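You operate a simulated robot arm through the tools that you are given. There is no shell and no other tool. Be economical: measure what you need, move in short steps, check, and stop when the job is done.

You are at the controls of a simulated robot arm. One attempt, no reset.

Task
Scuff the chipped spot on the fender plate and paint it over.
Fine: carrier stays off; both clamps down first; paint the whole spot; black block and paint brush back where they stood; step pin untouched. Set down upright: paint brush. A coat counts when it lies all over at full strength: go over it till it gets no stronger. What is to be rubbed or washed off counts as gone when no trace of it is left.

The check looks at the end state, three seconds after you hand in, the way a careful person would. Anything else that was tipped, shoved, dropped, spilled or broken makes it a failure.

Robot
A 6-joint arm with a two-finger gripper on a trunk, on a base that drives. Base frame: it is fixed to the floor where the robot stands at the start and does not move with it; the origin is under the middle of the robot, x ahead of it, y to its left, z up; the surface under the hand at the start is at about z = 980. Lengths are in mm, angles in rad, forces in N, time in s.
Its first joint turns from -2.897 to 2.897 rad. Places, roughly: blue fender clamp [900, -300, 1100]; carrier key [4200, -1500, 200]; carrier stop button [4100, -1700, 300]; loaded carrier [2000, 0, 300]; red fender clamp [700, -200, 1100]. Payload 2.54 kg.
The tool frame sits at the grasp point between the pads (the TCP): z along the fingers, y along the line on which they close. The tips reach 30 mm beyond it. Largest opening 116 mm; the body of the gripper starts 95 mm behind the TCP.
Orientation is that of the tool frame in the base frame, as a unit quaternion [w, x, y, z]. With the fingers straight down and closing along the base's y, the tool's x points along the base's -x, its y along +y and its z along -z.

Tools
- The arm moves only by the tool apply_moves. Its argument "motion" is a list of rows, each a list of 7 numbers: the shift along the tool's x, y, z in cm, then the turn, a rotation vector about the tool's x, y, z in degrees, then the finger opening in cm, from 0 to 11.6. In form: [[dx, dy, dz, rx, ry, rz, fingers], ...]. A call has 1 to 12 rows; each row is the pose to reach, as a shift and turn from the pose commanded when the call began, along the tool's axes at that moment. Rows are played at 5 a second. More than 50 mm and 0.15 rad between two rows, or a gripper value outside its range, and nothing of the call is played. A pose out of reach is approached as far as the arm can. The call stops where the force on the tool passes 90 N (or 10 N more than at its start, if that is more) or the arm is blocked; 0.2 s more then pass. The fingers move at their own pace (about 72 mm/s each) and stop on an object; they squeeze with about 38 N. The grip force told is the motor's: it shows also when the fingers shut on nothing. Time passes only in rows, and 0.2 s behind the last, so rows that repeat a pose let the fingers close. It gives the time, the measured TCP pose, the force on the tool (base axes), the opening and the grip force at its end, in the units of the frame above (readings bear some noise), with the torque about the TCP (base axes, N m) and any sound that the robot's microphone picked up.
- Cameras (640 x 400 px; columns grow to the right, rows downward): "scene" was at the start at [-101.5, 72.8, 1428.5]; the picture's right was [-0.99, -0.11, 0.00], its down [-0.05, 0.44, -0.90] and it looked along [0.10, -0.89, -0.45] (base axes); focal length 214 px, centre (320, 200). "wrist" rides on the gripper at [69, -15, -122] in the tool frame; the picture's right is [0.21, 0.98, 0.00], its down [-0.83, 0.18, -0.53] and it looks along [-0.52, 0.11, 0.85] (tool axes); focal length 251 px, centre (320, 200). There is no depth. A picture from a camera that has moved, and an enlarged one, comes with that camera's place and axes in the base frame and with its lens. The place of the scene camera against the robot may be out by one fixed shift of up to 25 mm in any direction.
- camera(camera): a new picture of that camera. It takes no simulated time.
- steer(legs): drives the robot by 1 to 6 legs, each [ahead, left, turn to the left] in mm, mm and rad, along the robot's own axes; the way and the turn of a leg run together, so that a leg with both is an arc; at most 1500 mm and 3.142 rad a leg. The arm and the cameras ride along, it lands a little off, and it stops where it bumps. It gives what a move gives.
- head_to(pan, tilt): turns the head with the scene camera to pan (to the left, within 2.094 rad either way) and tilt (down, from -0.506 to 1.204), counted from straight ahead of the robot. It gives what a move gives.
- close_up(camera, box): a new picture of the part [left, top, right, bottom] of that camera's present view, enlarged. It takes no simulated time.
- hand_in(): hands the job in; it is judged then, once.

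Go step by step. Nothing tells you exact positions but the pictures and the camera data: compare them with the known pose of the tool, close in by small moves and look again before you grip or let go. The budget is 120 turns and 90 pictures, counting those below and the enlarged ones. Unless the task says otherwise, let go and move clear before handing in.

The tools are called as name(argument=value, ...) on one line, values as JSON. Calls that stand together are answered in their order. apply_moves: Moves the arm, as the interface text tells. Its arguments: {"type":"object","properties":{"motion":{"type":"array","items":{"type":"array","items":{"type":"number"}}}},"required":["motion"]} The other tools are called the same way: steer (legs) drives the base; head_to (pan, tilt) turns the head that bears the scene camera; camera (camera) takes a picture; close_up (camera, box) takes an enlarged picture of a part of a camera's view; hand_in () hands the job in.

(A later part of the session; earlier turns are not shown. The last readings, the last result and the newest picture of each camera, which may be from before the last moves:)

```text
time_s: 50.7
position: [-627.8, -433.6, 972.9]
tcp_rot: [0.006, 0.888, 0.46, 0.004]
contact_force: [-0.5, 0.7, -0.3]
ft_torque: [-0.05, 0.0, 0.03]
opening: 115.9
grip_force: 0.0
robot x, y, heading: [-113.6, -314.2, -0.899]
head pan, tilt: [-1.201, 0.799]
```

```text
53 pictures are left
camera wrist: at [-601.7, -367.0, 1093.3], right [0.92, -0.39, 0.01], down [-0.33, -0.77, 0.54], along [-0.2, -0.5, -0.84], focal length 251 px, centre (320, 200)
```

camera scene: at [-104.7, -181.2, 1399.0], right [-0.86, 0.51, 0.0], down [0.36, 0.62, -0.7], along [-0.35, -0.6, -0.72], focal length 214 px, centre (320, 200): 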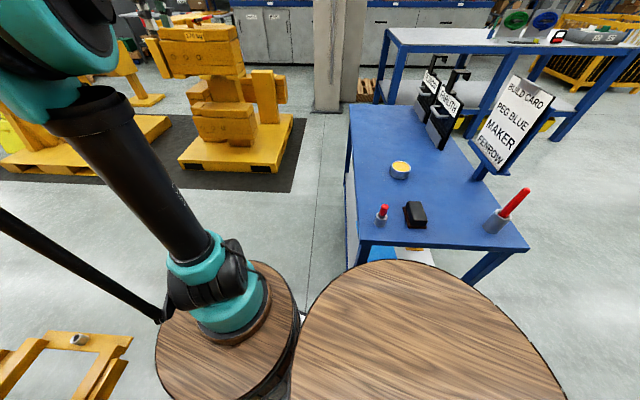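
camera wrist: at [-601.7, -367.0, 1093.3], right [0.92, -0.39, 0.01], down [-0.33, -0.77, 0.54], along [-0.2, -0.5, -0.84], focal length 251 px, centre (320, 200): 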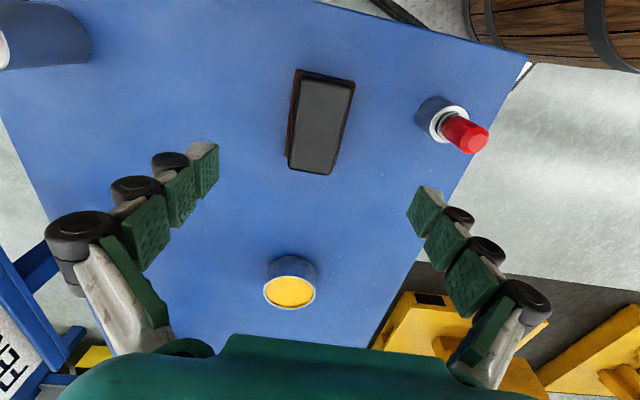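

Aligned. Descend partway and check.

apply_moves(motion=[[0, 0, 3, 0, 0, 0, 11.6], [0, 0, 6, 0, 0, 0, 11.6], [0, 0, 7.5, 0, 0, 0, 11.6]])

camera(camera="wrist")

close_up(camera="scene", box=[350, 170, 470, 260])

```text
time_s: 51.5
position: [-625.9, -438.3, 897.4]
tcp_rot: [0.007, 0.888, 0.46, 0.002]
contact_force: [0.3, 1.3, -0.2]
ft_torque: [-0.01, -0.05, -0.03]
opening: 116.0
grip_force: 0.0
robot x, y, heading: [-114.8, -312.6, -0.904]
head pan, tilt: [-1.201, 0.799]
```

```text
52 pictures are left
camera wrist: at [-600.1, -370.6, 1018.0], right [0.92, -0.39, 0.01], down [-0.33, -0.77, 0.54], along [-0.2, -0.5, -0.84], focal length 251 px, centre (320, 200)
```

wrist: 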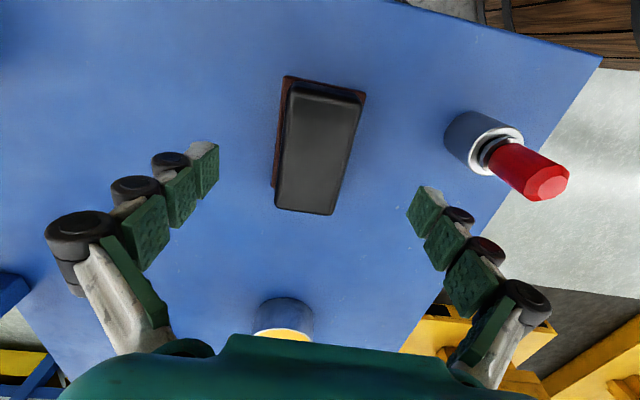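

```text
4.44 times, centred on (410, 215) of scene
camera zoom: at [-104.7, -181.2, 1399.0], right [-0.86, 0.51, 0.0], down [0.36, 0.62, -0.7], along [-0.35, -0.6, -0.72], focal length 953 px, centre (-80, 133)
```

zoom: 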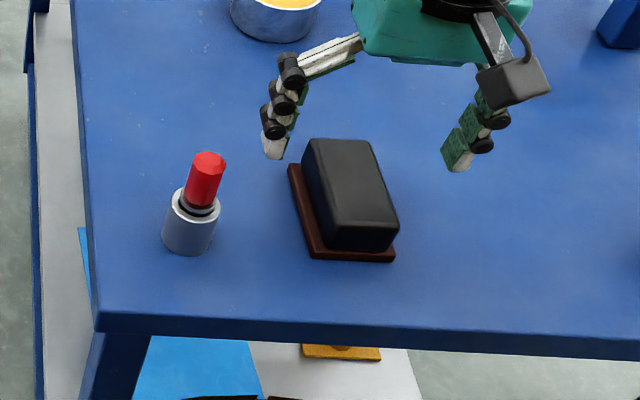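

apply_moves(motion=[[0.4, -0.2, 1.5, 0, 0, 0, 11.6], [0.4, -0.2, 3.2, 0, 0, 0, 11.6], [0.4, -0.2, 3.2, 0, 0, 0, 11.6]])

camera(camera="wrist")

close_up(camera="scene", box=[350, 170, 470, 260])

```text
time_s: 52.3
position: [-625.0, -432.5, 867.0]
tcp_rot: [0.006, 0.888, 0.46, 0.003]
contact_force: [-0.2, -0.1, -0.2]
ft_torque: [0.01, -0.02, -0.01]
opening: 116.0
grip_force: 0.0
robot x, y, heading: [-113.0, -313.5, -0.9]
head pan, tilt: [-1.201, 0.799]
```

```text
50 pictures are left
camera wrist: at [-599.4, -365.3, 986.6], right [0.92, -0.39, 0.01], down [-0.33, -0.77, 0.54], along [-0.2, -0.5, -0.84], focal length 251 px, centre (320, 200)
```

wrist: 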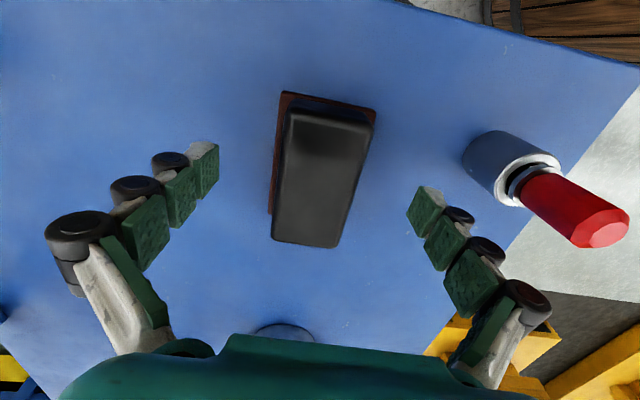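

```text
4.44 times, centred on (410, 215) of scene
camera zoom: at [-104.7, -181.2, 1399.0], right [-0.86, 0.51, 0.0], down [0.36, 0.62, -0.7], along [-0.35, -0.6, -0.72], focal length 953 px, centre (-80, 133)
```

zoom: 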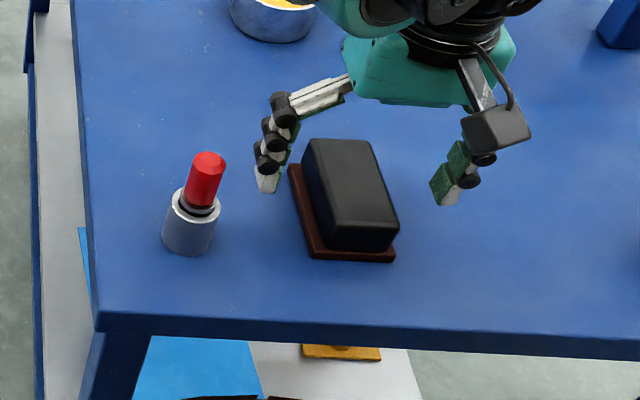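

apply_moves(motion=[[0, 0, 0.6, 0, 0, 0, 11.6], [0, 0, 1.2, 0, 0, 0, 11.6], [0, 0, 1.6, 0, 0, 0, 11.6], [0, 0, 1.9, 0, 0, 0, 11.6], [0, 0, 2.1, 0, 0, 0, 11.6]])

camera(camera="wrist")

close_up(camera="scene", box=[380, 180, 450, 235])

```text
time_s: 53.5
position: [-624.4, -430.0, 845.8]
tcp_rot: [0.007, 0.888, 0.46, 0.002]
contact_force: [-0.4, -0.6, 0.2]
ft_torque: [0.0, -0.02, 0.0]
opening: 116.1
grip_force: 0.2
robot x, y, heading: [-114.5, -311.0, -0.906]
head pan, tilt: [-1.201, 0.799]
```

```text
48 pictures are left
camera wrist: at [-598.4, -362.8, 966.1], right [0.92, -0.39, 0.01], down [-0.33, -0.77, 0.54], along [-0.2, -0.5, -0.84], focal length 251 px, centre (320, 200)
```

wrist: 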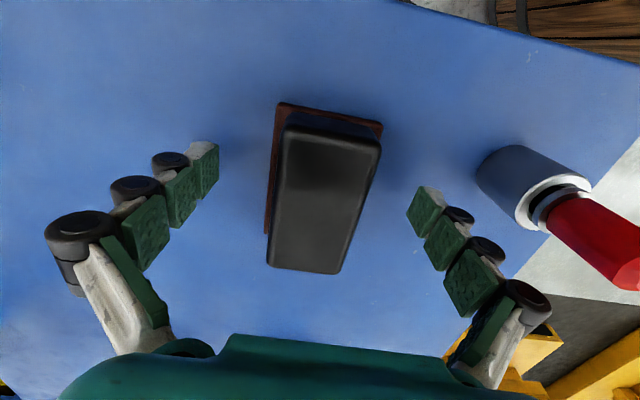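

```text
7.27 times, centred on (415, 208) of scene
camera zoom: at [-104.7, -181.2, 1399.0], right [-0.86, 0.51, 0.0], down [0.36, 0.62, -0.7], along [-0.35, -0.6, -0.72], focal length 1560 px, centre (-371, 146)
```

zoom: 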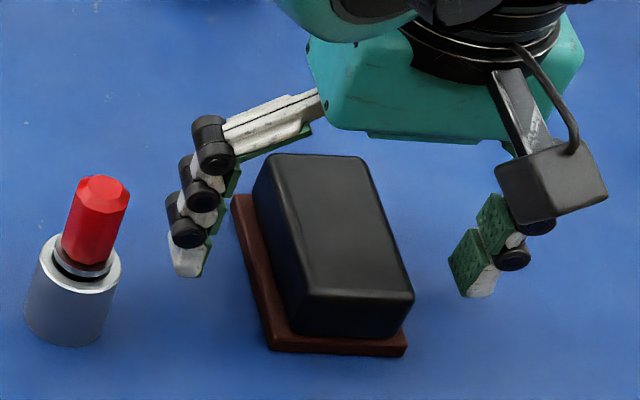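

Fingers straddle the block. I raise 3 mm and close.

apply_moves(motion=[[0, 0.1, -0.3, 0, 0, 0, 9], [0, 0.1, -0.3, 0, 0, 0, 6], [0, 0.1, -0.3, 0, 0, 0, 4], [0, 0.1, -0.3, 0, 0, 0, 3], [0, 0.1, -0.3, 0, 0, 0, 3], [0, 0.1, -0.3, 0, 0, 0, 3]])

close_up(camera="scene", box=[380, 180, 450, 235])

```text
time_s: 54.9
position: [-623.9, -431.0, 849.8]
tcp_rot: [0.007, 0.888, 0.46, 0.002]
contact_force: [-3.3, -0.2, 11.6]
ft_torque: [0.25, 0.31, 0.09]
opening: 59.1
grip_force: 38.2
robot x, y, heading: [-116.2, -313.3, -0.901]
head pan, tilt: [-1.201, 0.799]
```

```text
7.27 times, centred on (415, 208) of scene
camera zoom: at [-104.6, -181.2, 1399.0], right [-0.86, 0.51, 0.0], down [0.36, 0.62, -0.7], along [-0.35, -0.6, -0.72], focal length 1560 px, centre (-371, 146)
```

zoom: 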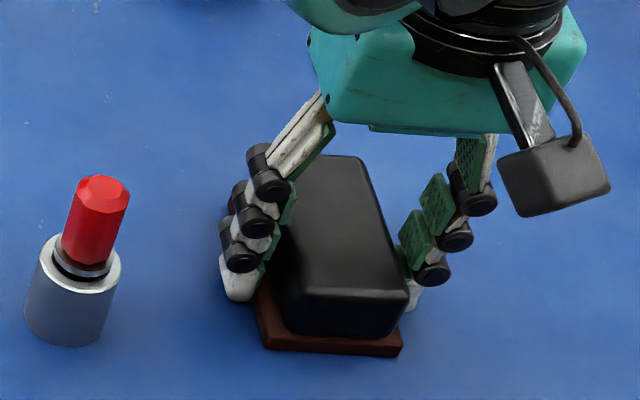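

Opening 59 and an upward force suggest the fingers caught the brown base. I open, rise 9 mm and close again on the black grip.

apply_moves(motion=[[0, 0, -0.1, 0, 0, 0, 7.5], [0, 0, -0.9, 0, 0, 0, 7.5], [0, 0, -0.9, 0, 0, 0, 7.5], [0, 0, -0.9, 0, 0, 0, 5], [0, 0, -0.9, 0, 0, 0, 3], [0, 0, -0.9, 0, 0, 0, 3], [0, 0, -0.9, 0, 0, 0, 3]])

close_up(camera="scene", box=[380, 180, 450, 235])

```text
time_s: 56.5
position: [-623.7, -430.6, 858.4]
tcp_rot: [0.007, 0.888, 0.46, 0.002]
contact_force: [-21.8, 8.8, 65.2]
ft_torque: [0.9, 1.4, 0.02]
opening: 47.1
grip_force: 38.3
robot x, y, heading: [-111.4, -312.8, -0.903]
head pan, tilt: [-1.201, 0.799]
```

```text
7.27 times, centred on (415, 208) of scene
camera zoom: at [-104.0, -180.6, 1399.0], right [-0.86, 0.51, 0.0], down [0.36, 0.62, -0.7], along [-0.35, -0.6, -0.72], focal length 1560 px, centre (-371, 146)
```

zoom: 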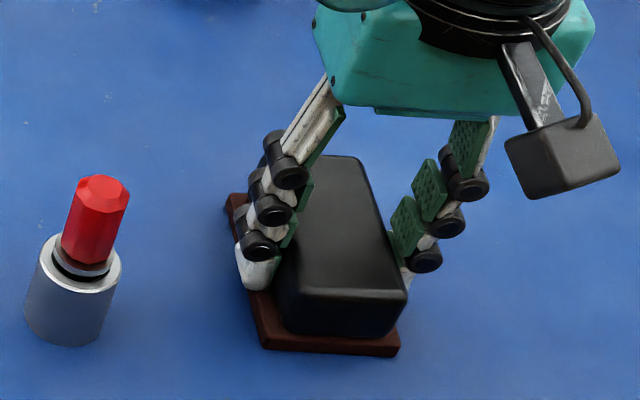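

Now on the black grip, but the tips press on the base. I reopen, rise 5 mm and close again.

apply_moves(motion=[[0, 0, -0.1, 0, 0, 0, 6.5], [0, 0, -0.5, 0, 0, 0, 6.5], [0, 0, -0.5, 0, 0, 0, 5], [0, 0, -0.5, 0, 0, 0, 3], [0, 0, -0.5, 0, 0, 0, 3], [0, 0, -0.5, 0, 0, 0, 3]])

```text
time_s: 57.9
position: [-624.2, -430.2, 862.8]
tcp_rot: [0.006, 0.888, 0.46, 0.003]
contact_force: [0.0, -0.2, 0.0]
ft_torque: [0.04, -0.02, 0.02]
opening: 46.8
grip_force: 38.2
robot x, y, heading: [-115.7, -316.0, -0.899]
head pan, tilt: [-1.201, 0.799]
```

Clean grip with zero load (place pose: TCP (-624.2,-430.2,862.8)). Lift.

apply_moves(motion=[[0, 0, -2, 0, 0, 0, 3], [0, 0, -6, 0, 0, 0, 3], [0, 0, -10.5, 0, 0, 0, 3], [0, 0, -15, 0, 0, 0, 3], [0, 0, -19.5, 0, 0, 0, 3], [0, 0, -24, 0, 0, 0, 3], [0, 0, -28, 0, 0, 0, 3]])

camera(camera="wrist")

```text
time_s: 59.5
position: [-624.9, -428.8, 1141.0]
tcp_rot: [0.006, 0.887, 0.461, 0.003]
contact_force: [-0.6, -0.6, -1.0]
ft_torque: [0.0, -0.04, -0.02]
opening: 46.9
grip_force: 38.2
robot x, y, heading: [-111.6, -315.2, -0.905]
head pan, tilt: [-1.201, 0.799]
```

```text
44 pictures are left
camera wrist: at [-599.1, -362.3, 1261.8], right [0.92, -0.39, 0.01], down [-0.33, -0.77, 0.54], along [-0.2, -0.5, -0.84], focal length 251 px, centre (320, 200)
```

wrist: 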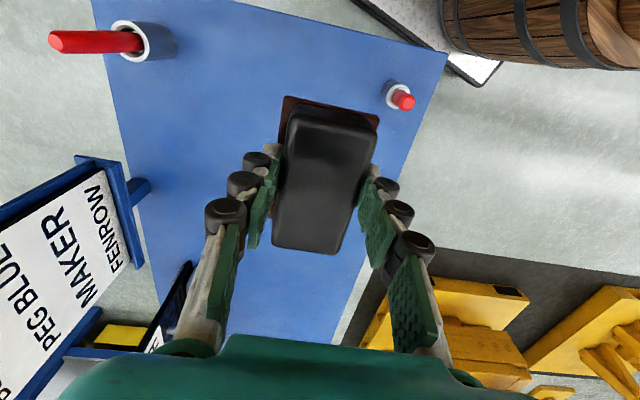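

The block is held securely. I now swing the arm round the front to the plate, turning 180° so the block keeps the same lie there.

apply_moves(motion=[[-1.33, 4.55, -0.6, 0, 0, -4.5, 3], [-2.66, 9.1, -1.2, 0, 0, -9, 3], [-3.99, 13.65, -1.8, 0, 0, -13.5, 3], [-5.32, 18.2, -2.4, 0, 0, -18, 3], [-6.65, 22.75, -3, 0, 0, -22.5, 3], [-7.98, 27.3, -3.6, 0, 0, -27, 3], [-9.31, 31.85, -4.2, 0, 0, -31.5, 3], [-10.64, 36.4, -4.8, 0, 0, -36, 3], [-11.97, 40.95, -5.4, 0, 0, -40.5, 3], [-13.3, 45.5, -6, 0, 0, -45, 3]])

apply_moves(motion=[[-2.21, 3.98, 0, 0, 0, -4.5, 3], [-4.42, 7.96, 0, 0, 0, -9, 3], [-6.63, 11.94, 0, 0, 0, -13.5, 3], [-8.84, 15.92, 0, 0, 0, -18, 3], [-11.05, 19.9, 0, 0, 0, -22.5, 3], [-13.26, 23.88, 0, 0, 0, -27, 3], [-15.47, 27.86, 0, 0, 0, -31.5, 3], [-17.68, 31.84, 0, 0, 0, -36, 3], [-19.89, 35.82, 0, 0, 0, -40.5, 3], [-22.1, 39.8, 0, 0, 0, -45, 3]])

apply_moves(motion=[[-1.78, 4.07, 0, 0, 0, -4.5, 3], [-3.56, 8.14, 0, 0, 0, -9, 3], [-5.34, 12.21, 0, 0, 0, -13.5, 3], [-7.12, 16.28, 0, 0, 0, -18, 3], [-8.9, 20.35, 0, 0, 0, -22.5, 3], [-10.68, 24.42, 0, 0, 0, -27, 3], [-12.46, 28.49, 0, 0, 0, -31.5, 3], [-14.24, 32.56, 0, 0, 0, -36, 3], [-16.02, 36.63, 0, 0, 0, -40.5, 3], [-17.8, 40.7, 0, 0, 0, -45, 3]])

```text
time_s: 61.7
position: [-335.8, -802.8, 1208.3]
tcp_rot: [0.007, 0.644, 0.765, 0.0]
contact_force: [-0.2, -0.3, -2.1]
ft_torque: [-0.02, -0.05, 0.01]
opening: 47.0
grip_force: 37.5
robot x, y, heading: [-115.1, -313.4, -0.898]
head pan, tilt: [-1.201, 0.799]
```

```text
time_s: 63.9
position: [100.0, -947.3, 1218.7]
tcp_rot: [0.007, 0.303, 0.953, -0.003]
contact_force: [-0.2, 0.4, -0.9]
ft_torque: [-0.03, -0.02, -0.02]
opening: 47.3
grip_force: 38.0
robot x, y, heading: [-116.5, -314.5, -0.905]
head pan, tilt: [-1.201, 0.799]
```

```text
time_s: 66.1
position: [476.0, -715.7, 1217.4]
tcp_rot: [0.005, -0.085, 0.996, -0.005]
contact_force: [-1.2, -0.2, -0.9]
ft_torque: [0.02, -0.02, 0.02]
opening: 46.9
grip_force: 37.6
robot x, y, heading: [-118.1, -314.4, -0.902]
head pan, tilt: [-1.201, 0.799]
```

apply_moves(motion=[[-2.97, 3.08, 0, 0, 0, -4.5, 3], [-5.94, 6.16, 0, 0, 0, -9, 3], [-8.91, 9.24, 0, 0, 0, -13.5, 3], [-11.88, 12.32, 0, 0, 0, -18, 3], [-14.85, 15.4, 0, 0, 0, -22.5, 3], [-17.82, 18.48, 0, 0, 0, -27, 3], [-20.79, 21.56, 0.5, 0, 0, -31.5, 3], [-23.76, 24.64, 1, 0, 0, -36, 3], [-26.73, 27.72, 3, 0, 0, -40.5, 3], [-29.7, 30.8, 5, 0, 0, -45, 3], [-29.7, 30.8, 7, 0, 0, -45, 3]])

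camera(camera="wrist")

```text
time_s: 68.5
position: [720.3, -364.3, 1149.3]
tcp_rot: [0.002, -0.461, 0.887, -0.006]
contact_force: [-0.4, -0.2, -1.8]
ft_torque: [-0.02, -0.01, 0.02]
opening: 47.0
grip_force: 37.9
robot x, y, heading: [-116.3, -316.1, -0.9]
head pan, tilt: [-1.201, 0.799]
```

```text
43 pictures are left
camera wrist: at [690.7, -428.1, 1269.5], right [-0.92, 0.39, -0.01], down [0.32, 0.78, 0.53], along [0.22, 0.48, -0.85], focal length 251 px, centre (320, 200)
```

wrist: 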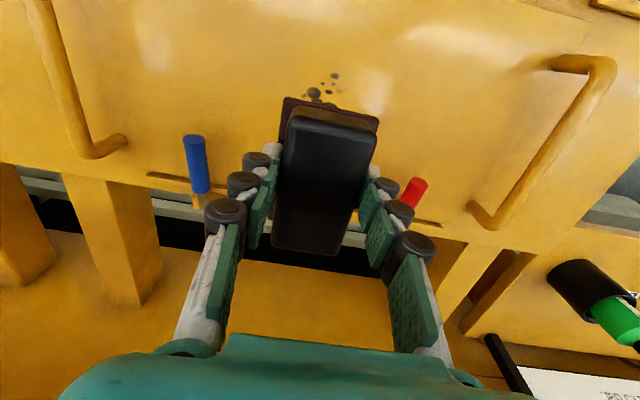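

Block above the spot. I descend and feel for contact in small steps.

apply_moves(motion=[[0, 0, 3.5, 0, 0, 0, 3], [0, 0, 7, 0, 0, 0, 3], [0, 0, 10.5, 0, 0, 0, 3], [0, 0, 11.7, 0, 0, 0, 3], [0, 0, 12.2, 0, 0, 0, 3], [0, 0, 12.5, 0, 0, 0, 3], [0, 0, 12.7, 0, 0, 0, 3], [0, 0, 12.9, 0, 0, 0, 3]])

```text
time_s: 70.0
position: [718.7, -366.8, 1027.5]
tcp_rot: [0.004, -0.46, 0.888, -0.007]
contact_force: [-3.0, 0.0, 38.8]
ft_torque: [0.7, 1.05, 0.06]
opening: 47.5
grip_force: 37.6
robot x, y, heading: [-115.9, -307.7, -0.904]
head pan, tilt: [-1.201, 0.799]
stopped in row 7: the force on the tool passed its limit at 95 N (the readings are from after the stop); the commanded pose is now the measured one
```

Contact at TCP z≈1028 (plate ≈ 986). I now rub back and forth over the whole spot with light pressure.

apply_moves(motion=[[0, 1.5, -0.03, 0, 0, 0, 3], [0, 3.5, -0.03, 0, 0, 0, 3], [1.5, 3.5, -0.03, 0, 0, 0, 3], [1.5, 1.5, -0.03, 0, 0, 0, 3], [1.5, -1, -0.03, 0, 0, 0, 3], [3, -1, -0.03, 0, 0, 0, 3], [3, 1.5, -0.03, 0, 0, 0, 3], [3, 3.5, -0.03, 0, 0, 0, 3], [1.5, 1.5, -0.03, 0, 0, 0, 3], [0, -0.5, -0.03, 0, 0, 0, 3], [0, 1.5, -0.03, 0, 0, 0, 3], [0, 3.5, -0.03, 0, 0, 0, 3]])

```text
time_s: 70.7
position: [695.7, -353.2, 1027.8]
tcp_rot: [0.005, -0.458, 0.889, -0.011]
contact_force: [5.5, -3.8, 33.2]
ft_torque: [0.48, 0.53, -0.05]
opening: 46.9
grip_force: 37.7
robot x, y, heading: [-114.2, -311.2, -0.899]
head pan, tilt: [-1.201, 0.799]
stopped in row 3: the force on the tool passed its limit at 93 N (the readings are from after the stop); the commanded pose is now the measured one
```

The tool is slightly tilted, so pressure grew. I lift, level the tool by about 2°, and touch down again.

apply_moves(motion=[[0, -1, -0.6, -1, 0, 0, 3], [0, -2, -0.6, -2.1, 0, 0, 3], [0, -2, -0.3, -2.1, 0, 0, 3], [0, -2, -0.2, -2.1, 0, 0, 3], [0, -2, -0.1, -2.1, 0, 0, 3], [0, -2, -0.05, -2.1, 0, 0, 3], [0, -2, -0.05, -2.1, 0, 0, 3]])

```text
time_s: 72.2
position: [713.7, -363.1, 1027.6]
tcp_rot: [-0.003, -0.458, 0.889, 0.005]
contact_force: [9.3, 2.0, 19.9]
ft_torque: [-0.32, -0.83, 0.11]
opening: 46.8
grip_force: 38.3
robot x, y, heading: [-116.4, -312.8, -0.906]
head pan, tilt: [-1.201, 0.799]
```

Good contact at 20 N. Now rub around the spot's centre.

apply_moves(motion=[[0, 2, 0.02, 0, 0, 0, 3], [1.4, 3.5, 0.04, 0, 0, 0, 3], [1.4, 1, 0.01, 0, 0, 0, 3], [1.4, -1.5, -0.02, 0, 0, 0, 3], [3, -1.5, -0.02, 0, 0, 0, 3], [3, 1, 0.01, 0, 0, 0, 3], [3, 3.5, 0.04, 0, 0, 0, 3], [1, 3.5, 0.04, 0, 0, 0, 3], [-0.5, 1, 0.01, 0, 0, 0, 3], [1.5, 1, 0.01, 0, 0, 0, 3], [3.5, 1, 0.01, 0, 0, 0, 3], [1.4, 1, 0.01, 0, 0, 0, 3]])

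```text
time_s: 74.8
position: [695.0, -374.2, 1027.9]
tcp_rot: [-0.004, -0.457, 0.89, 0.004]
contact_force: [-14.2, -20.0, 28.0]
ft_torque: [-0.78, -0.55, -0.67]
opening: 46.9
grip_force: 37.8
robot x, y, heading: [-112.0, -318.0, -0.904]
head pan, tilt: [-1.201, 0.799]
```

Rubbing works. One more pass, then lift to inspect.

apply_moves(motion=[[0, 2.5, 0.02, 0, 0, 0, 3], [-1.8, 2.5, 0.02, 0, 0, 0, 3], [-1.8, 0, 0, 0, 0, 0, 3], [-1.8, -2.5, -0.03, 0, 0, 0, 3], [0, -2.5, -0.03, 0, 0, 0, 3], [0, 0, 0, 0, 0, 0, 3], [0, 2.5, 0.02, 0, 0, 0, 3], [2, 2.5, 0.02, 0, 0, 0, 3], [2, 0, 0, 0, 0, 0, 3], [2, -2.5, -0.03, 0, 0, 0, 3], [0, -2.5, -0.03, 0, 0, 0, 3], [0, 0, 0, 0, 0, 0, 3]])

apply_moves(motion=[[0, 0, -3, 0, 0, 0, 3], [3, 0, -6, 0, 0, 0, 3], [7, 0, -9, 0, 0, 0, 3], [11, 0, -12, 0, 0, 0, 3], [11, 0, -12, 0, 0, 0, 3]])

close_up(camera="wrist", box=[200, 20, 460, 200])

```text
time_s: 76.1
position: [718.5, -374.6, 1026.3]
tcp_rot: [0.002, -0.462, 0.887, 0.007]
contact_force: [-5.0, 4.5, 20.1]
ft_torque: [-0.73, 0.05, -0.16]
opening: 47.0
grip_force: 37.9
robot x, y, heading: [-113.1, -314.9, -0.9]
head pan, tilt: [-1.201, 0.799]
stopped in row 6: the force on the tool passed its limit at 91 N (the readings are from after the stop); the commanded pose is now the measured one
```

```text
time_s: 77.3
position: [658.6, -468.4, 1145.3]
tcp_rot: [0.003, -0.461, 0.887, 0.008]
contact_force: [0.4, 0.5, -1.2]
ft_torque: [-0.02, 0.02, -0.01]
opening: 46.6
grip_force: 38.2
robot x, y, heading: [-113.1, -311.0, -0.901]
head pan, tilt: [-1.201, 0.799]
```

```text
2.22 times, centred on (330, 110) of wrist
camera zoom: at [631.7, -534.0, 1264.7], right [-0.92, 0.39, 0.01], down [0.33, 0.77, 0.55], along [0.2, 0.51, -0.84], focal length 559 px, centre (298, 400)
```

zoom: 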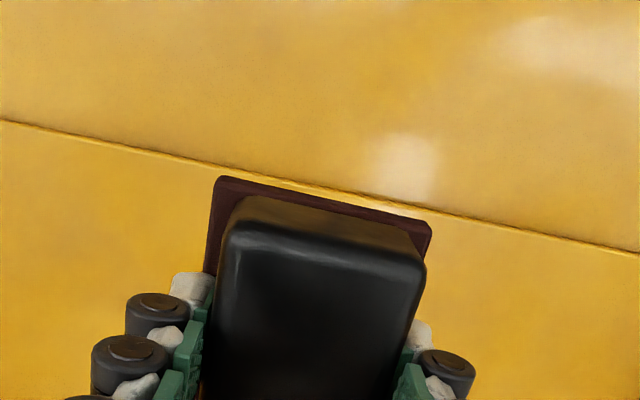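

I shift sideways to uncover the spot.

apply_moves(motion=[[-1, 4, -1, 0, 0, 0, 3], [-2, 8, -2, 0, 0, 0, 3], [-3, 12, -3, 0, 0, 0, 3], [-3, 14, -3, 0, 0, 0, 3], [-3, 14, -3, 0, 0, 0, 3]])

camera(camera="wrist")

```text
time_s: 78.5
position: [561.1, -362.7, 1177.4]
tcp_rot: [0.003, -0.462, 0.887, 0.006]
contact_force: [0.2, -0.8, -1.2]
ft_torque: [-0.01, 0.01, 0.01]
opening: 46.6
grip_force: 37.7
robot x, y, heading: [-114.5, -310.3, -0.904]
head pan, tilt: [-1.201, 0.799]
```

```text
41 pictures are left
camera wrist: at [533.7, -428.2, 1297.7], right [-0.92, 0.39, 0.01], down [0.33, 0.77, 0.55], along [0.2, 0.51, -0.84], focal length 251 px, centre (320, 200)
```

wrist: 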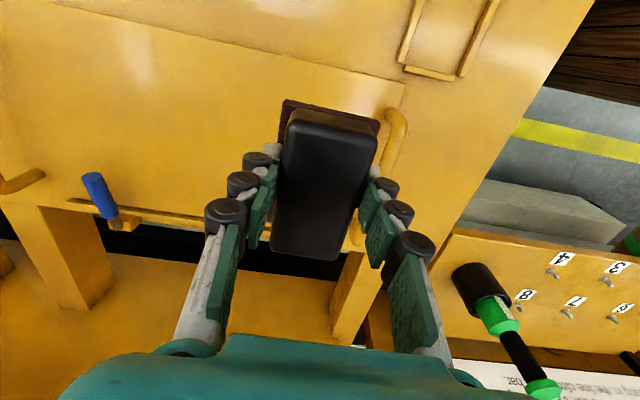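

close_up(camera="wrist", box=[80, 60, 290, 200])

```text
2.86 times, centred on (185, 130) of wrist
camera zoom: at [533.7, -428.2, 1297.7], right [-0.92, 0.39, 0.01], down [0.33, 0.77, 0.55], along [0.2, 0.51, -0.84], focal length 718 px, centre (706, 400)
```

zoom: 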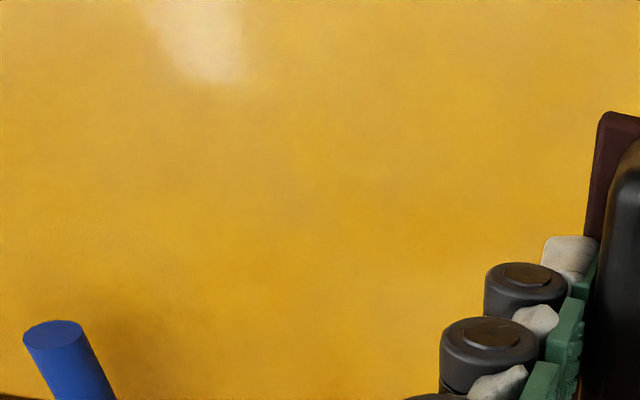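

The chipped mark is completely gone. I carry the block back along the reverse path to its place.

apply_moves(motion=[[4.23, -1.74, -0.5, 0, 0, 5.6, 3], [8.46, -3.48, -1, 0, 0, 11.2, 3], [12.69, -5.22, -1.5, 0, 0, 16.8, 3], [16.92, -6.96, -2, 0, 0, 22.4, 3], [21.15, -8.7, -2.5, 0, 0, 28, 3], [25.38, -10.44, -3, 0, 0, 33.6, 3], [29.61, -12.18, -3.5, 0, 0, 39.2, 3], [33.84, -13.92, -4, 0, 0, 45, 3]])

apply_moves(motion=[[4.13, -1.62, 0, 0, 0, 4.5, 3], [8.26, -3.24, 0, 0, 0, 9, 3], [12.39, -4.86, 0, 0, 0, 13.5, 3], [16.52, -6.48, 0, 0, 0, 18, 3], [20.65, -8.1, 0, 0, 0, 22.5, 3], [24.78, -9.72, 0, 0, 0, 27, 3], [28.91, -11.34, 0, 0, 0, 31.5, 3], [33.04, -12.96, 0, 0, 0, 36, 3], [37.17, -14.58, 0, 0, 0, 40.5, 3], [41.3, -16.2, 0, 0, 0, 45, 3]])

apply_moves(motion=[[4.38, -1.25, 0, 0, 0, 4.5, 3], [8.76, -2.5, 0, 0, 0, 9, 3], [13.14, -3.75, 0, 0, 0, 13.5, 3], [17.52, -5, 0, 0, 0, 18, 3], [21.9, -6.25, 0, 0, 0, 22.5, 3], [26.28, -7.5, 0, 0, 0, 27, 3], [30.66, -8.75, 0, 0, 0, 31.5, 3], [35.04, -10, 0, 0, 0, 36, 3], [39.42, -11.25, 0, 0, 0, 40.5, 3], [43.8, -12.5, 0, 0, 0, 45, 3]])

apply_moves(motion=[[4.16, -2.27, 0, 0, 0, 4.5, 3], [8.32, -4.54, 0, 0, 0, 9, 3], [12.48, -6.81, 0, 0, 0, 13.5, 3], [16.64, -9.08, 0, 0, 0, 18, 3], [20.8, -11.35, 0, 0, 0, 22.5, 3], [24.96, -13.62, 0, 0, 0, 27, 3], [29.12, -15.89, 0, 0, 0, 31.5, 3], [33.28, -18.16, 0, 0, 0, 36, 3], [37.44, -20.43, 0, 0, 0, 40.5, 3], [41.6, -22.7, 0, 0, 0, 45, 3]])

```text
time_s: 80.3
position: [479.4, -721.2, 1211.3]
tcp_rot: [0.0, -0.086, 0.996, 0.008]
contact_force: [0.1, 0.9, -1.9]
ft_torque: [-0.08, 0.01, 0.0]
opening: 46.9
grip_force: 38.3
robot x, y, heading: [-114.6, -312.0, -0.9]
head pan, tilt: [-1.201, 0.799]
```

```text
time_s: 82.5
position: [101.3, -951.1, 1212.5]
tcp_rot: [-0.003, 0.302, 0.953, 0.007]
contact_force: [0.4, 0.6, -1.3]
ft_torque: [-0.02, 0.05, 0.0]
opening: 46.8
grip_force: 38.0
robot x, y, heading: [-110.6, -310.1, -0.903]
head pan, tilt: [-1.201, 0.799]
```

```text
time_s: 84.7
position: [-326.9, -804.8, 1210.4]
tcp_rot: [-0.004, 0.644, 0.765, 0.006]
contact_force: [-0.2, 0.0, -1.5]
ft_torque: [-0.01, 0.05, 0.0]
opening: 46.8
grip_force: 38.1
robot x, y, heading: [-115.9, -312.5, -0.903]
head pan, tilt: [-1.201, 0.799]
```

```text
time_s: 86.9
position: [-625.1, -435.1, 1216.7]
tcp_rot: [-0.007, 0.887, 0.461, 0.002]
contact_force: [0.4, 0.3, -1.0]
ft_torque: [0.08, 0.02, 0.02]
opening: 46.8
grip_force: 38.1
robot x, y, heading: [-114.6, -315.4, -0.899]
head pan, tilt: [-1.201, 0.799]
```

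Level the tool as at pick-up and go down to the place pose.

apply_moves(motion=[[0.12, 0.16, 4.5, -0.4, -0.2, 0, 3], [0.12, 0.16, 9, -0.8, -0.4, 0, 3], [0.12, 0.16, 13.5, -1.37, -0.58, 0, 3], [0.12, 0.16, 18, -1.37, -0.58, 0, 3], [0.12, 0.16, 22.5, -1.37, -0.58, 0, 3], [0.12, 0.16, 27, -1.37, -0.58, 0, 3], [0.12, 0.16, 31, -1.37, -0.58, 0, 3], [0.12, 0.16, 33, -1.37, -0.58, 0, 3], [0.12, 0.16, 33.8, -1.37, -0.58, 0, 3], [0.12, 0.16, 33.8, -1.37, -0.58, 0, 3]])

```text
time_s: 89.1
position: [-623.8, -427.9, 878.5]
tcp_rot: [0.006, 0.888, 0.461, 0.004]
contact_force: [-0.9, 0.3, -0.6]
ft_torque: [0.0, -0.01, 0.02]
opening: 46.5
grip_force: 38.0
robot x, y, heading: [-111.8, -309.4, -0.898]
head pan, tilt: [-1.201, 0.799]
```

apply_moves(motion=[[-0.1, 0.1, 0.6, 0, 0, 0, 3], [-0.1, 0.1, 1, 0, 0, 0, 3], [-0.1, 0.1, 1.2, 0, 0, 0, 3], [-0.1, 0.1, 1.35, 0, 0, 0, 3], [-0.1, 0.1, 1.45, 0, 0, 0, 3], [-0.1, 0.1, 1.55, 0, 0, 0, 3]])

```text
time_s: 90.5
position: [-623.6, -426.7, 863.3]
tcp_rot: [0.006, 0.887, 0.461, 0.004]
contact_force: [1.3, 0.2, -1.3]
ft_torque: [0.0, -0.02, 0.02]
opening: 46.8
grip_force: 38.1
robot x, y, heading: [-113.9, -312.0, -0.899]
head pan, tilt: [-1.201, 0.799]
```

apply_moves(motion=[[-0.25, 0.17, -0.2, 0, 0, 0, 3], [-0.25, 0.17, 0.05, 0, 0, 0, 3], [-0.25, 0.17, 0.12, 0, 0, 0, 3], [-0.25, 0.17, 0.2, 0, 0, 0, 3]])

```text
time_s: 91.5
position: [-623.3, -429.6, 862.6]
tcp_rot: [0.006, 0.887, 0.462, 0.003]
contact_force: [0.0, 0.2, -1.2]
ft_torque: [0.0, -0.03, -0.02]
opening: 46.9
grip_force: 38.5
robot x, y, heading: [-111.5, -313.1, -0.899]
head pan, tilt: [-1.201, 0.799]
```

apply_moves(motion=[[0, 0, 0.1, 0, 0, 0, 3], [0, 0, 0.2, 0, 0, 0, 3]])

```text
time_s: 92.1
position: [-622.6, -431.3, 860.0]
tcp_rot: [0.006, 0.888, 0.461, 0.004]
contact_force: [-1.3, 1.3, 6.9]
ft_torque: [-0.12, 0.47, -0.12]
opening: 47.1
grip_force: 37.4
robot x, y, heading: [-116.5, -307.3, -0.904]
head pan, tilt: [-1.201, 0.799]
```

In contact with the table. Release and rise.

apply_moves(motion=[[0, 0, 0, 0, 0, 0, 5.5], [0, 0, 0, 0, 0, 0, 7.5], [0, 0, -0.5, 0, 0, 0, 7.5], [0, 0, -3, 0, 0, 0, 9], [0, 0, -7, 0, 0, 0, 11], [0, 0, -11, 0, 0, 0, 11], [0, 0, -15, 0, 0, 0, 11]])

camera(camera="scene")

camera(camera="wrist")

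```text
time_s: 93.7
position: [-624.2, -431.3, 1010.8]
tcp_rot: [0.006, 0.887, 0.461, 0.004]
contact_force: [0.1, -0.5, 0.1]
ft_torque: [-0.01, -0.04, 0.0]
opening: 110.1
grip_force: 0.0
robot x, y, heading: [-117.0, -311.7, -0.9]
head pan, tilt: [-1.201, 0.799]
```

```text
39 pictures are left
camera scene: at [-103.8, -180.8, 1399.0], right [-0.86, 0.51, 0.0], down [0.36, 0.62, -0.7], along [-0.35, -0.6, -0.72], focal length 214 px, centre (320, 200)
```

scene: 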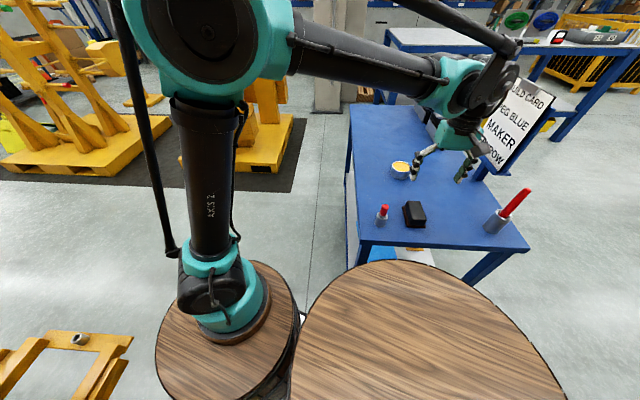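

```text
38 pictures are left
camera wrist: at [-599.3, -364.0, 1132.0], right [0.92, -0.39, 0.01], down [-0.33, -0.78, 0.54], along [-0.2, -0.5, -0.84], focal length 251 px, centre (320, 200)
```

wrist: 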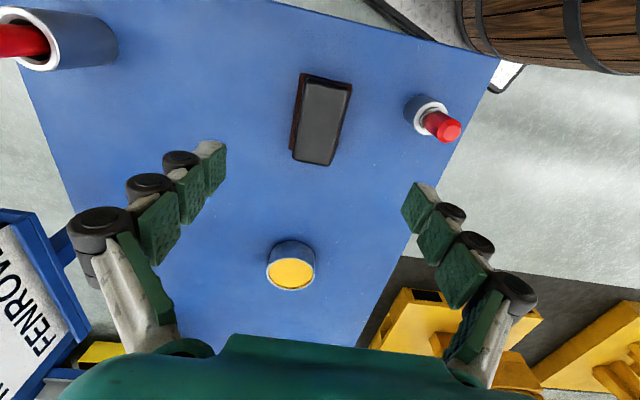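

The block is back in its place. Next I look closely at the long red handle in the cup near (-808,-275), the presumed paint brush.

apply_moves(motion=[[1, -2, -4, 0, 0, 7.5, 11], [2.5, -4.5, -7.5, 0, 0, 15, 11], [4.2, -7.5, -10, 0, 0, 22.5, 11], [6, -10.5, -12, 0, 0, 30, 11], [7.7, -13.5, -12, 0, 0, 37.5, 11], [9.4, -16.5, -12, 0, 0, 45, 11], [9.4, -16.5, -12, 0, 0, 45, 11]])

camera(camera="wrist")

```text
time_s: 95.3
position: [-705.4, -259.6, 1123.9]
tcp_rot: [0.003, 0.996, 0.086, 0.006]
contact_force: [0.2, -0.7, -0.2]
ft_torque: [-0.01, -0.02, 0.02]
opening: 110.3
grip_force: 0.0
robot x, y, heading: [-113.5, -312.4, -0.897]
head pan, tilt: [-1.201, 0.799]
```

```text
37 pictures are left
camera wrist: at [-641.7, -230.3, 1245.1], right [0.38, -0.93, 0.01], down [-0.79, -0.32, 0.53], along [-0.48, -0.21, -0.85], focal length 251 px, centre (320, 200)
```

wrist: 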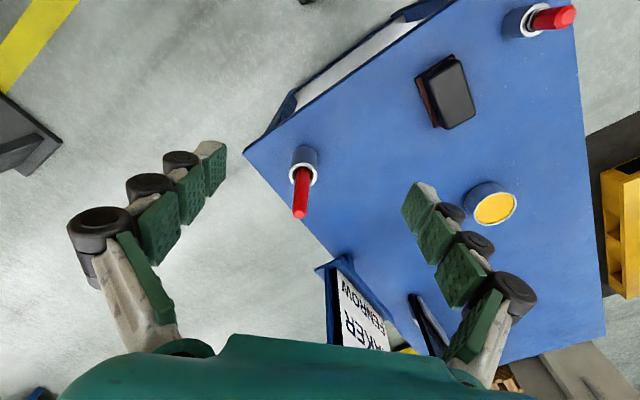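

close_up(camera="wrist", box=[250, 120, 360, 240])

head_to(pan=-1.45, tilt=0.75)

close_up(camera="scene", box=[350, 120, 530, 260])

```text
3.33 times, centred on (305, 180) of wrist
camera zoom: at [-641.7, -230.3, 1245.1], right [0.38, -0.93, 0.01], down [-0.79, -0.32, 0.53], along [-0.48, -0.21, -0.85], focal length 838 px, centre (370, 267)
```

zoom: 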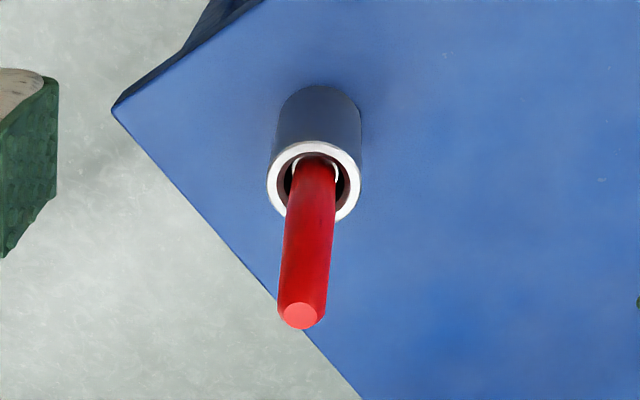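

```text
time_s: 96.0
position: [-705.7, -258.9, 1125.3]
tcp_rot: [0.004, 0.996, 0.087, 0.005]
contact_force: [-0.1, 0.1, 0.7]
ft_torque: [0.0, 0.0, -0.04]
opening: 110.2
grip_force: 0.0
robot x, y, heading: [-112.9, -315.4, -0.901]
head pan, tilt: [-1.45, 0.75]
```

```text
2.86 times, centred on (440, 190) of scene
camera zoom: at [-121.2, -170.1, 1403.0], right [-0.71, 0.7, 0.0], down [0.48, 0.48, -0.73], along [-0.51, -0.52, -0.68], focal length 613 px, centre (-23, 229)
```

zoom: 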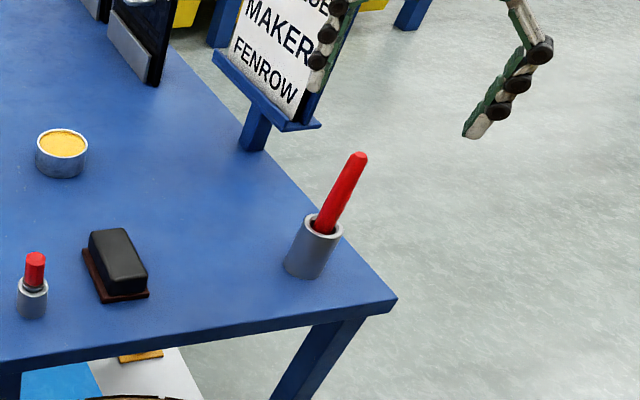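

It has a ferrule inside the cup – it is the brush, vertical at about (-799,-272). I move above it.

apply_moves(motion=[[-4.7, -0.15, 0, 0, 0, 0, 9], [-9.4, -0.3, 0, 0, 0, 0, 7], [-9.4, -0.3, 3, 0, 0, 0, 7], [-9.4, -0.3, 5, 0, 0, 0, 7]])

camera(camera="wrist")

close_up(camera="scene", box=[390, 100, 530, 230])

```text
time_s: 97.0
position: [-798.0, -271.9, 1074.0]
tcp_rot: [0.004, 0.996, 0.086, 0.006]
contact_force: [-0.4, 0.2, 0.5]
ft_torque: [0.0, -0.01, -0.03]
opening: 70.1
grip_force: 0.0
robot x, y, heading: [-115.3, -312.6, -0.903]
head pan, tilt: [-1.45, 0.75]
```

```text
34 pictures are left
camera wrist: at [-734.4, -243.4, 1195.7], right [0.38, -0.93, 0.01], down [-0.79, -0.32, 0.53], along [-0.48, -0.21, -0.85], focal length 251 px, centre (320, 200)
```

wrist: 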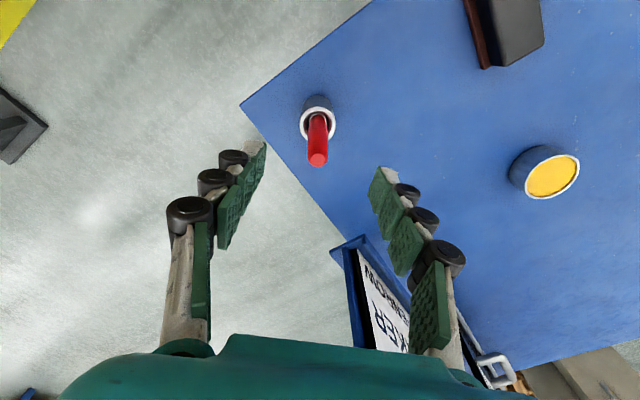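

```text
3.08 times, centred on (460, 165) of scene
camera zoom: at [-121.2, -170.1, 1403.0], right [-0.71, 0.7, 0.0], down [0.48, 0.48, -0.73], along [-0.52, -0.52, -0.68], focal length 660 px, centre (-111, 308)
```

zoom: 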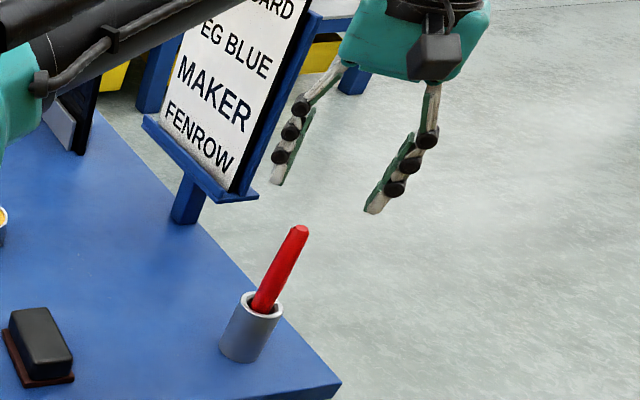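

Handle axis at grip height is about (-811,-274), top at z≈988, cup rim ≈893. I descend to z≈960.

apply_moves(motion=[[-1.4, 0, 1, 0, 0, 0, 7], [-1.4, 0, 5, 0, 0, 0, 7], [-1.4, 0, 8, 0, 0, 0, 7], [-1.4, 0, 11.4, 0, 0, 0, 7], [-1.4, 0, 11.4, 0, 0, 0, 7]])

camera(camera="wrist")

close_up(camera="scene", box=[390, 100, 530, 230])

```text
time_s: 98.2
position: [-812.1, -274.7, 960.1]
tcp_rot: [0.004, 0.996, 0.086, 0.006]
contact_force: [-0.7, -0.2, 0.1]
ft_torque: [-0.01, -0.02, 0.03]
opening: 69.9
grip_force: 0.0
robot x, y, heading: [-115.4, -311.6, -0.903]
head pan, tilt: [-1.45, 0.75]
```

```text
32 pictures are left
camera wrist: at [-748.5, -246.5, 1081.7], right [0.38, -0.93, 0.01], down [-0.79, -0.32, 0.53], along [-0.48, -0.21, -0.85], focal length 251 px, centre (320, 200)
```

wrist: 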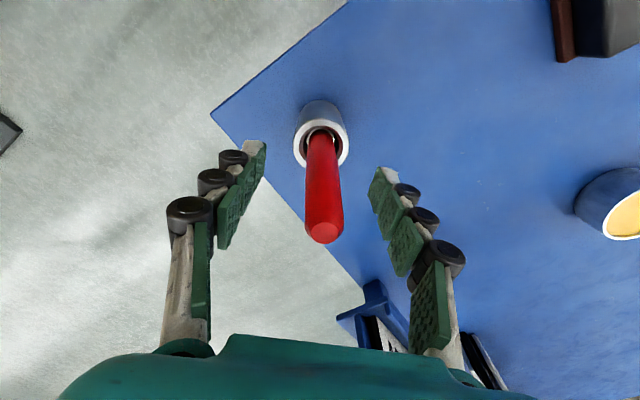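

```text
3.08 times, centred on (460, 165) of scene
camera zoom: at [-121.3, -170.1, 1403.0], right [-0.71, 0.7, 0.0], down [0.48, 0.48, -0.73], along [-0.52, -0.52, -0.68], focal length 660 px, centre (-111, 308)
```

zoom: 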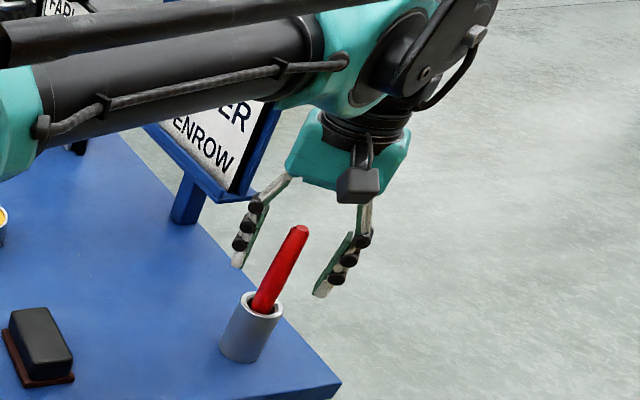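

Well centred. Close the fingers on the handle.

apply_moves(motion=[[0, 0, 0, 0, 0, 0, 5], [0, 0, 0, 0, 0, 0, 3], [0, 0, 0, 0, 0, 0, 1], [0, 0, 0, 0, 0, 0, 0.5], [0, 0, 0, 0, 0, 0, 0.5]])

camera(camera="wrist")

```text
time_s: 99.5
position: [-812.1, -276.5, 960.2]
tcp_rot: [0.004, 0.996, 0.086, 0.005]
contact_force: [0.1, 0.0, -0.1]
ft_torque: [0.01, -0.02, -0.01]
opening: 20.3
grip_force: 37.6
robot x, y, heading: [-113.6, -312.1, -0.902]
head pan, tilt: [-1.45, 0.75]
```

```text
30 pictures are left
camera wrist: at [-748.5, -246.4, 1081.9], right [0.38, -0.93, 0.01], down [-0.79, -0.32, 0.53], along [-0.48, -0.21, -0.85], focal length 251 px, centre (320, 200)
```

wrist: 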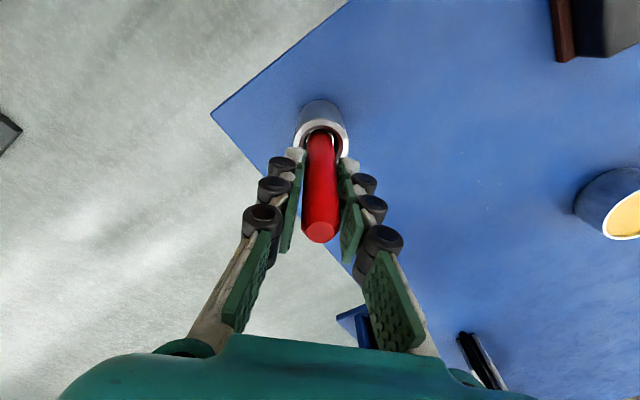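

Gripped (place pose (-812,-275.5,960.2)). Lift it out and view.

apply_moves(motion=[[0, 0, -2, 0, 0, 0, 0.5], [0, 0, -5, 0, 0, 0, 0.5], [0, 0, -9, 0, 0, 0, 0.5], [0, 0, -13, 0, 0, 0, 0.5], [0, 0, -17, 0, 0, 0, 0.5], [0, 0, -17, 0, 0, 0, 0.5]])

close_up(camera="scene", box=[390, 40, 550, 230])

camera(camera="wrist")

```text
time_s: 100.8
position: [-806.0, -274.9, 1115.6]
tcp_rot: [0.004, 0.996, 0.086, 0.007]
contact_force: [-0.3, 0.1, -0.9]
ft_torque: [0.03, -0.03, 0.0]
opening: 20.5
grip_force: 37.8
out of reach, approached as far as the arm can: row 5, 6
robot x, y, heading: [-116.4, -315.0, -0.904]
head pan, tilt: [-1.45, 0.75]
```

```text
2.11 times, centred on (470, 135) of scene
camera zoom: at [-121.2, -170.1, 1403.0], right [-0.71, 0.7, 0.0], down [0.48, 0.48, -0.73], along [-0.52, -0.52, -0.68], focal length 452 px, centre (4, 337)
```

zoom: 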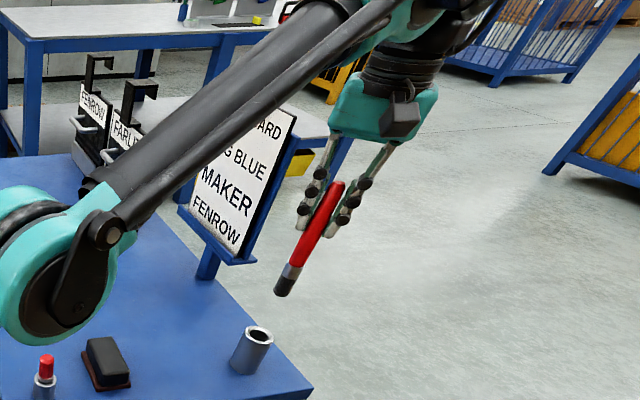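

```text
28 pictures are left
camera wrist: at [-742.8, -246.7, 1237.3], right [0.38, -0.93, 0.01], down [-0.79, -0.32, 0.53], along [-0.48, -0.21, -0.85], focal length 251 px, centre (320, 200)
```

wrist: 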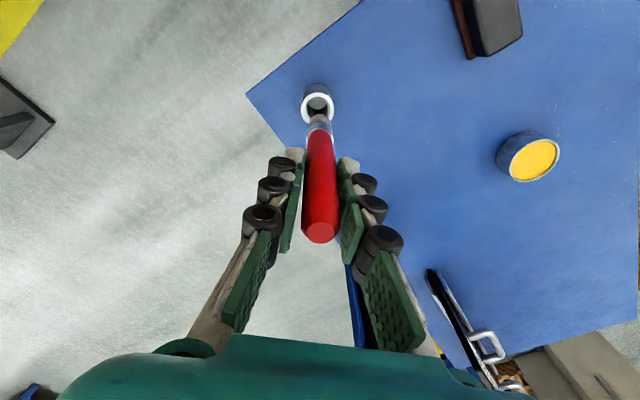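

It's a proper brush (bristle tip about 135 mm below TCP). The tin is at about (-751,-625), rim ≈ 870. I move above it.

apply_moves(motion=[[-0.07, 4.4, 0, 0, 0, 0, 0.5], [-0.14, 8.8, 0, 0, 0, 0, 0.5], [-0.21, 13.2, 0, 0, 0, 0, 0.5], [-0.28, 17.6, 0, 0, 0, 0, 0.5], [-0.36, 22.1, 0, 0, 0, 0, 0.5], [-0.43, 26.5, 0, 0, 0, 0, 0.5], [-0.5, 31, 0, 0, 0, 0, 0.5], [-0.57, 35.4, 0, 0, 0, 0, 0.5], [-0.57, 35.4, 0, 0, 0, 0, 0.5]])

camera(camera="wrist")

close_up(camera="scene", box=[320, 80, 460, 220])

```text
time_s: 102.8
position: [-750.3, -624.1, 1122.5]
tcp_rot: [0.004, 0.996, 0.086, 0.005]
contact_force: [-1.1, -0.3, -0.2]
ft_torque: [0.0, 0.0, 0.0]
opening: 20.4
grip_force: 37.9
robot x, y, heading: [-114.0, -308.8, -0.902]
head pan, tilt: [-1.45, 0.75]
```

```text
27 pictures are left
camera wrist: at [-686.2, -596.9, 1244.0], right [0.38, -0.93, 0.01], down [-0.79, -0.32, 0.53], along [-0.48, -0.21, -0.85], focal length 251 px, centre (320, 200)
```

wrist: 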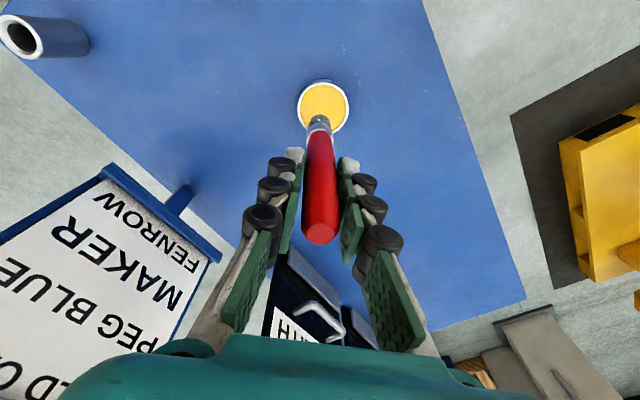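

```text
2.86 times, centred on (390, 150) of scene
camera zoom: at [-121.3, -170.2, 1403.0], right [-0.71, 0.7, 0.0], down [0.48, 0.48, -0.73], along [-0.51, -0.52, -0.68], focal length 613 px, centre (120, 343)
```

zoom: 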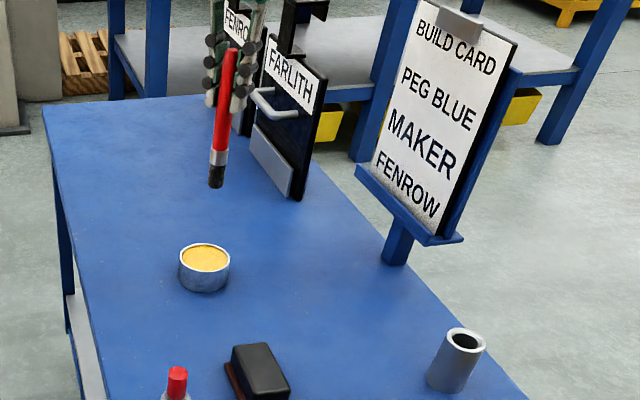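

apply_moves(motion=[[-0.4, 0.5, 3, 0, 0, 0, 0.5], [-0.4, 0.5, 7, 0, 0, 0, 0.5], [-0.4, 0.5, 10.5, 0, 0, 0, 0.5], [-0.4, 0.5, 12.2, 0, 0, 0, 0.5], [-0.4, 0.5, 12.7, 0, 0, 0, 0.5]])

close_up(camera="scene", box=[340, 100, 420, 190])

```text
time_s: 104.0
position: [-749.8, -630.0, 993.0]
tcp_rot: [0.004, 0.996, 0.086, 0.006]
contact_force: [-0.8, -1.0, 9.4]
ft_torque: [0.01, 0.06, 0.03]
opening: 20.3
grip_force: 37.9
robot x, y, heading: [-115.0, -312.2, -0.905]
head pan, tilt: [-1.45, 0.75]
```

```text
4.44 times, centred on (380, 145) of scene
camera zoom: at [-121.1, -170.1, 1403.0], right [-0.71, 0.7, 0.0], down [0.48, 0.48, -0.73], along [-0.52, -0.52, -0.68], focal length 953 px, centre (53, 444)
```

zoom: 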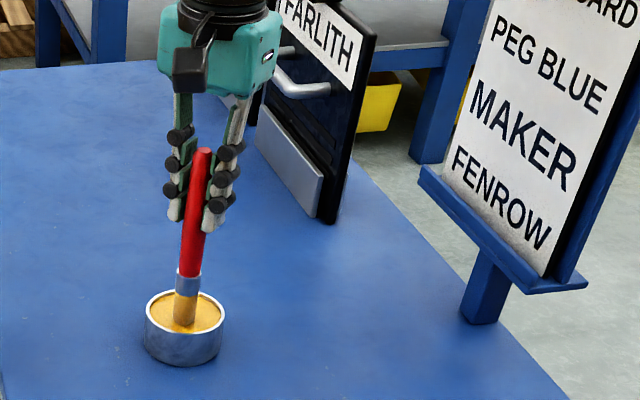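

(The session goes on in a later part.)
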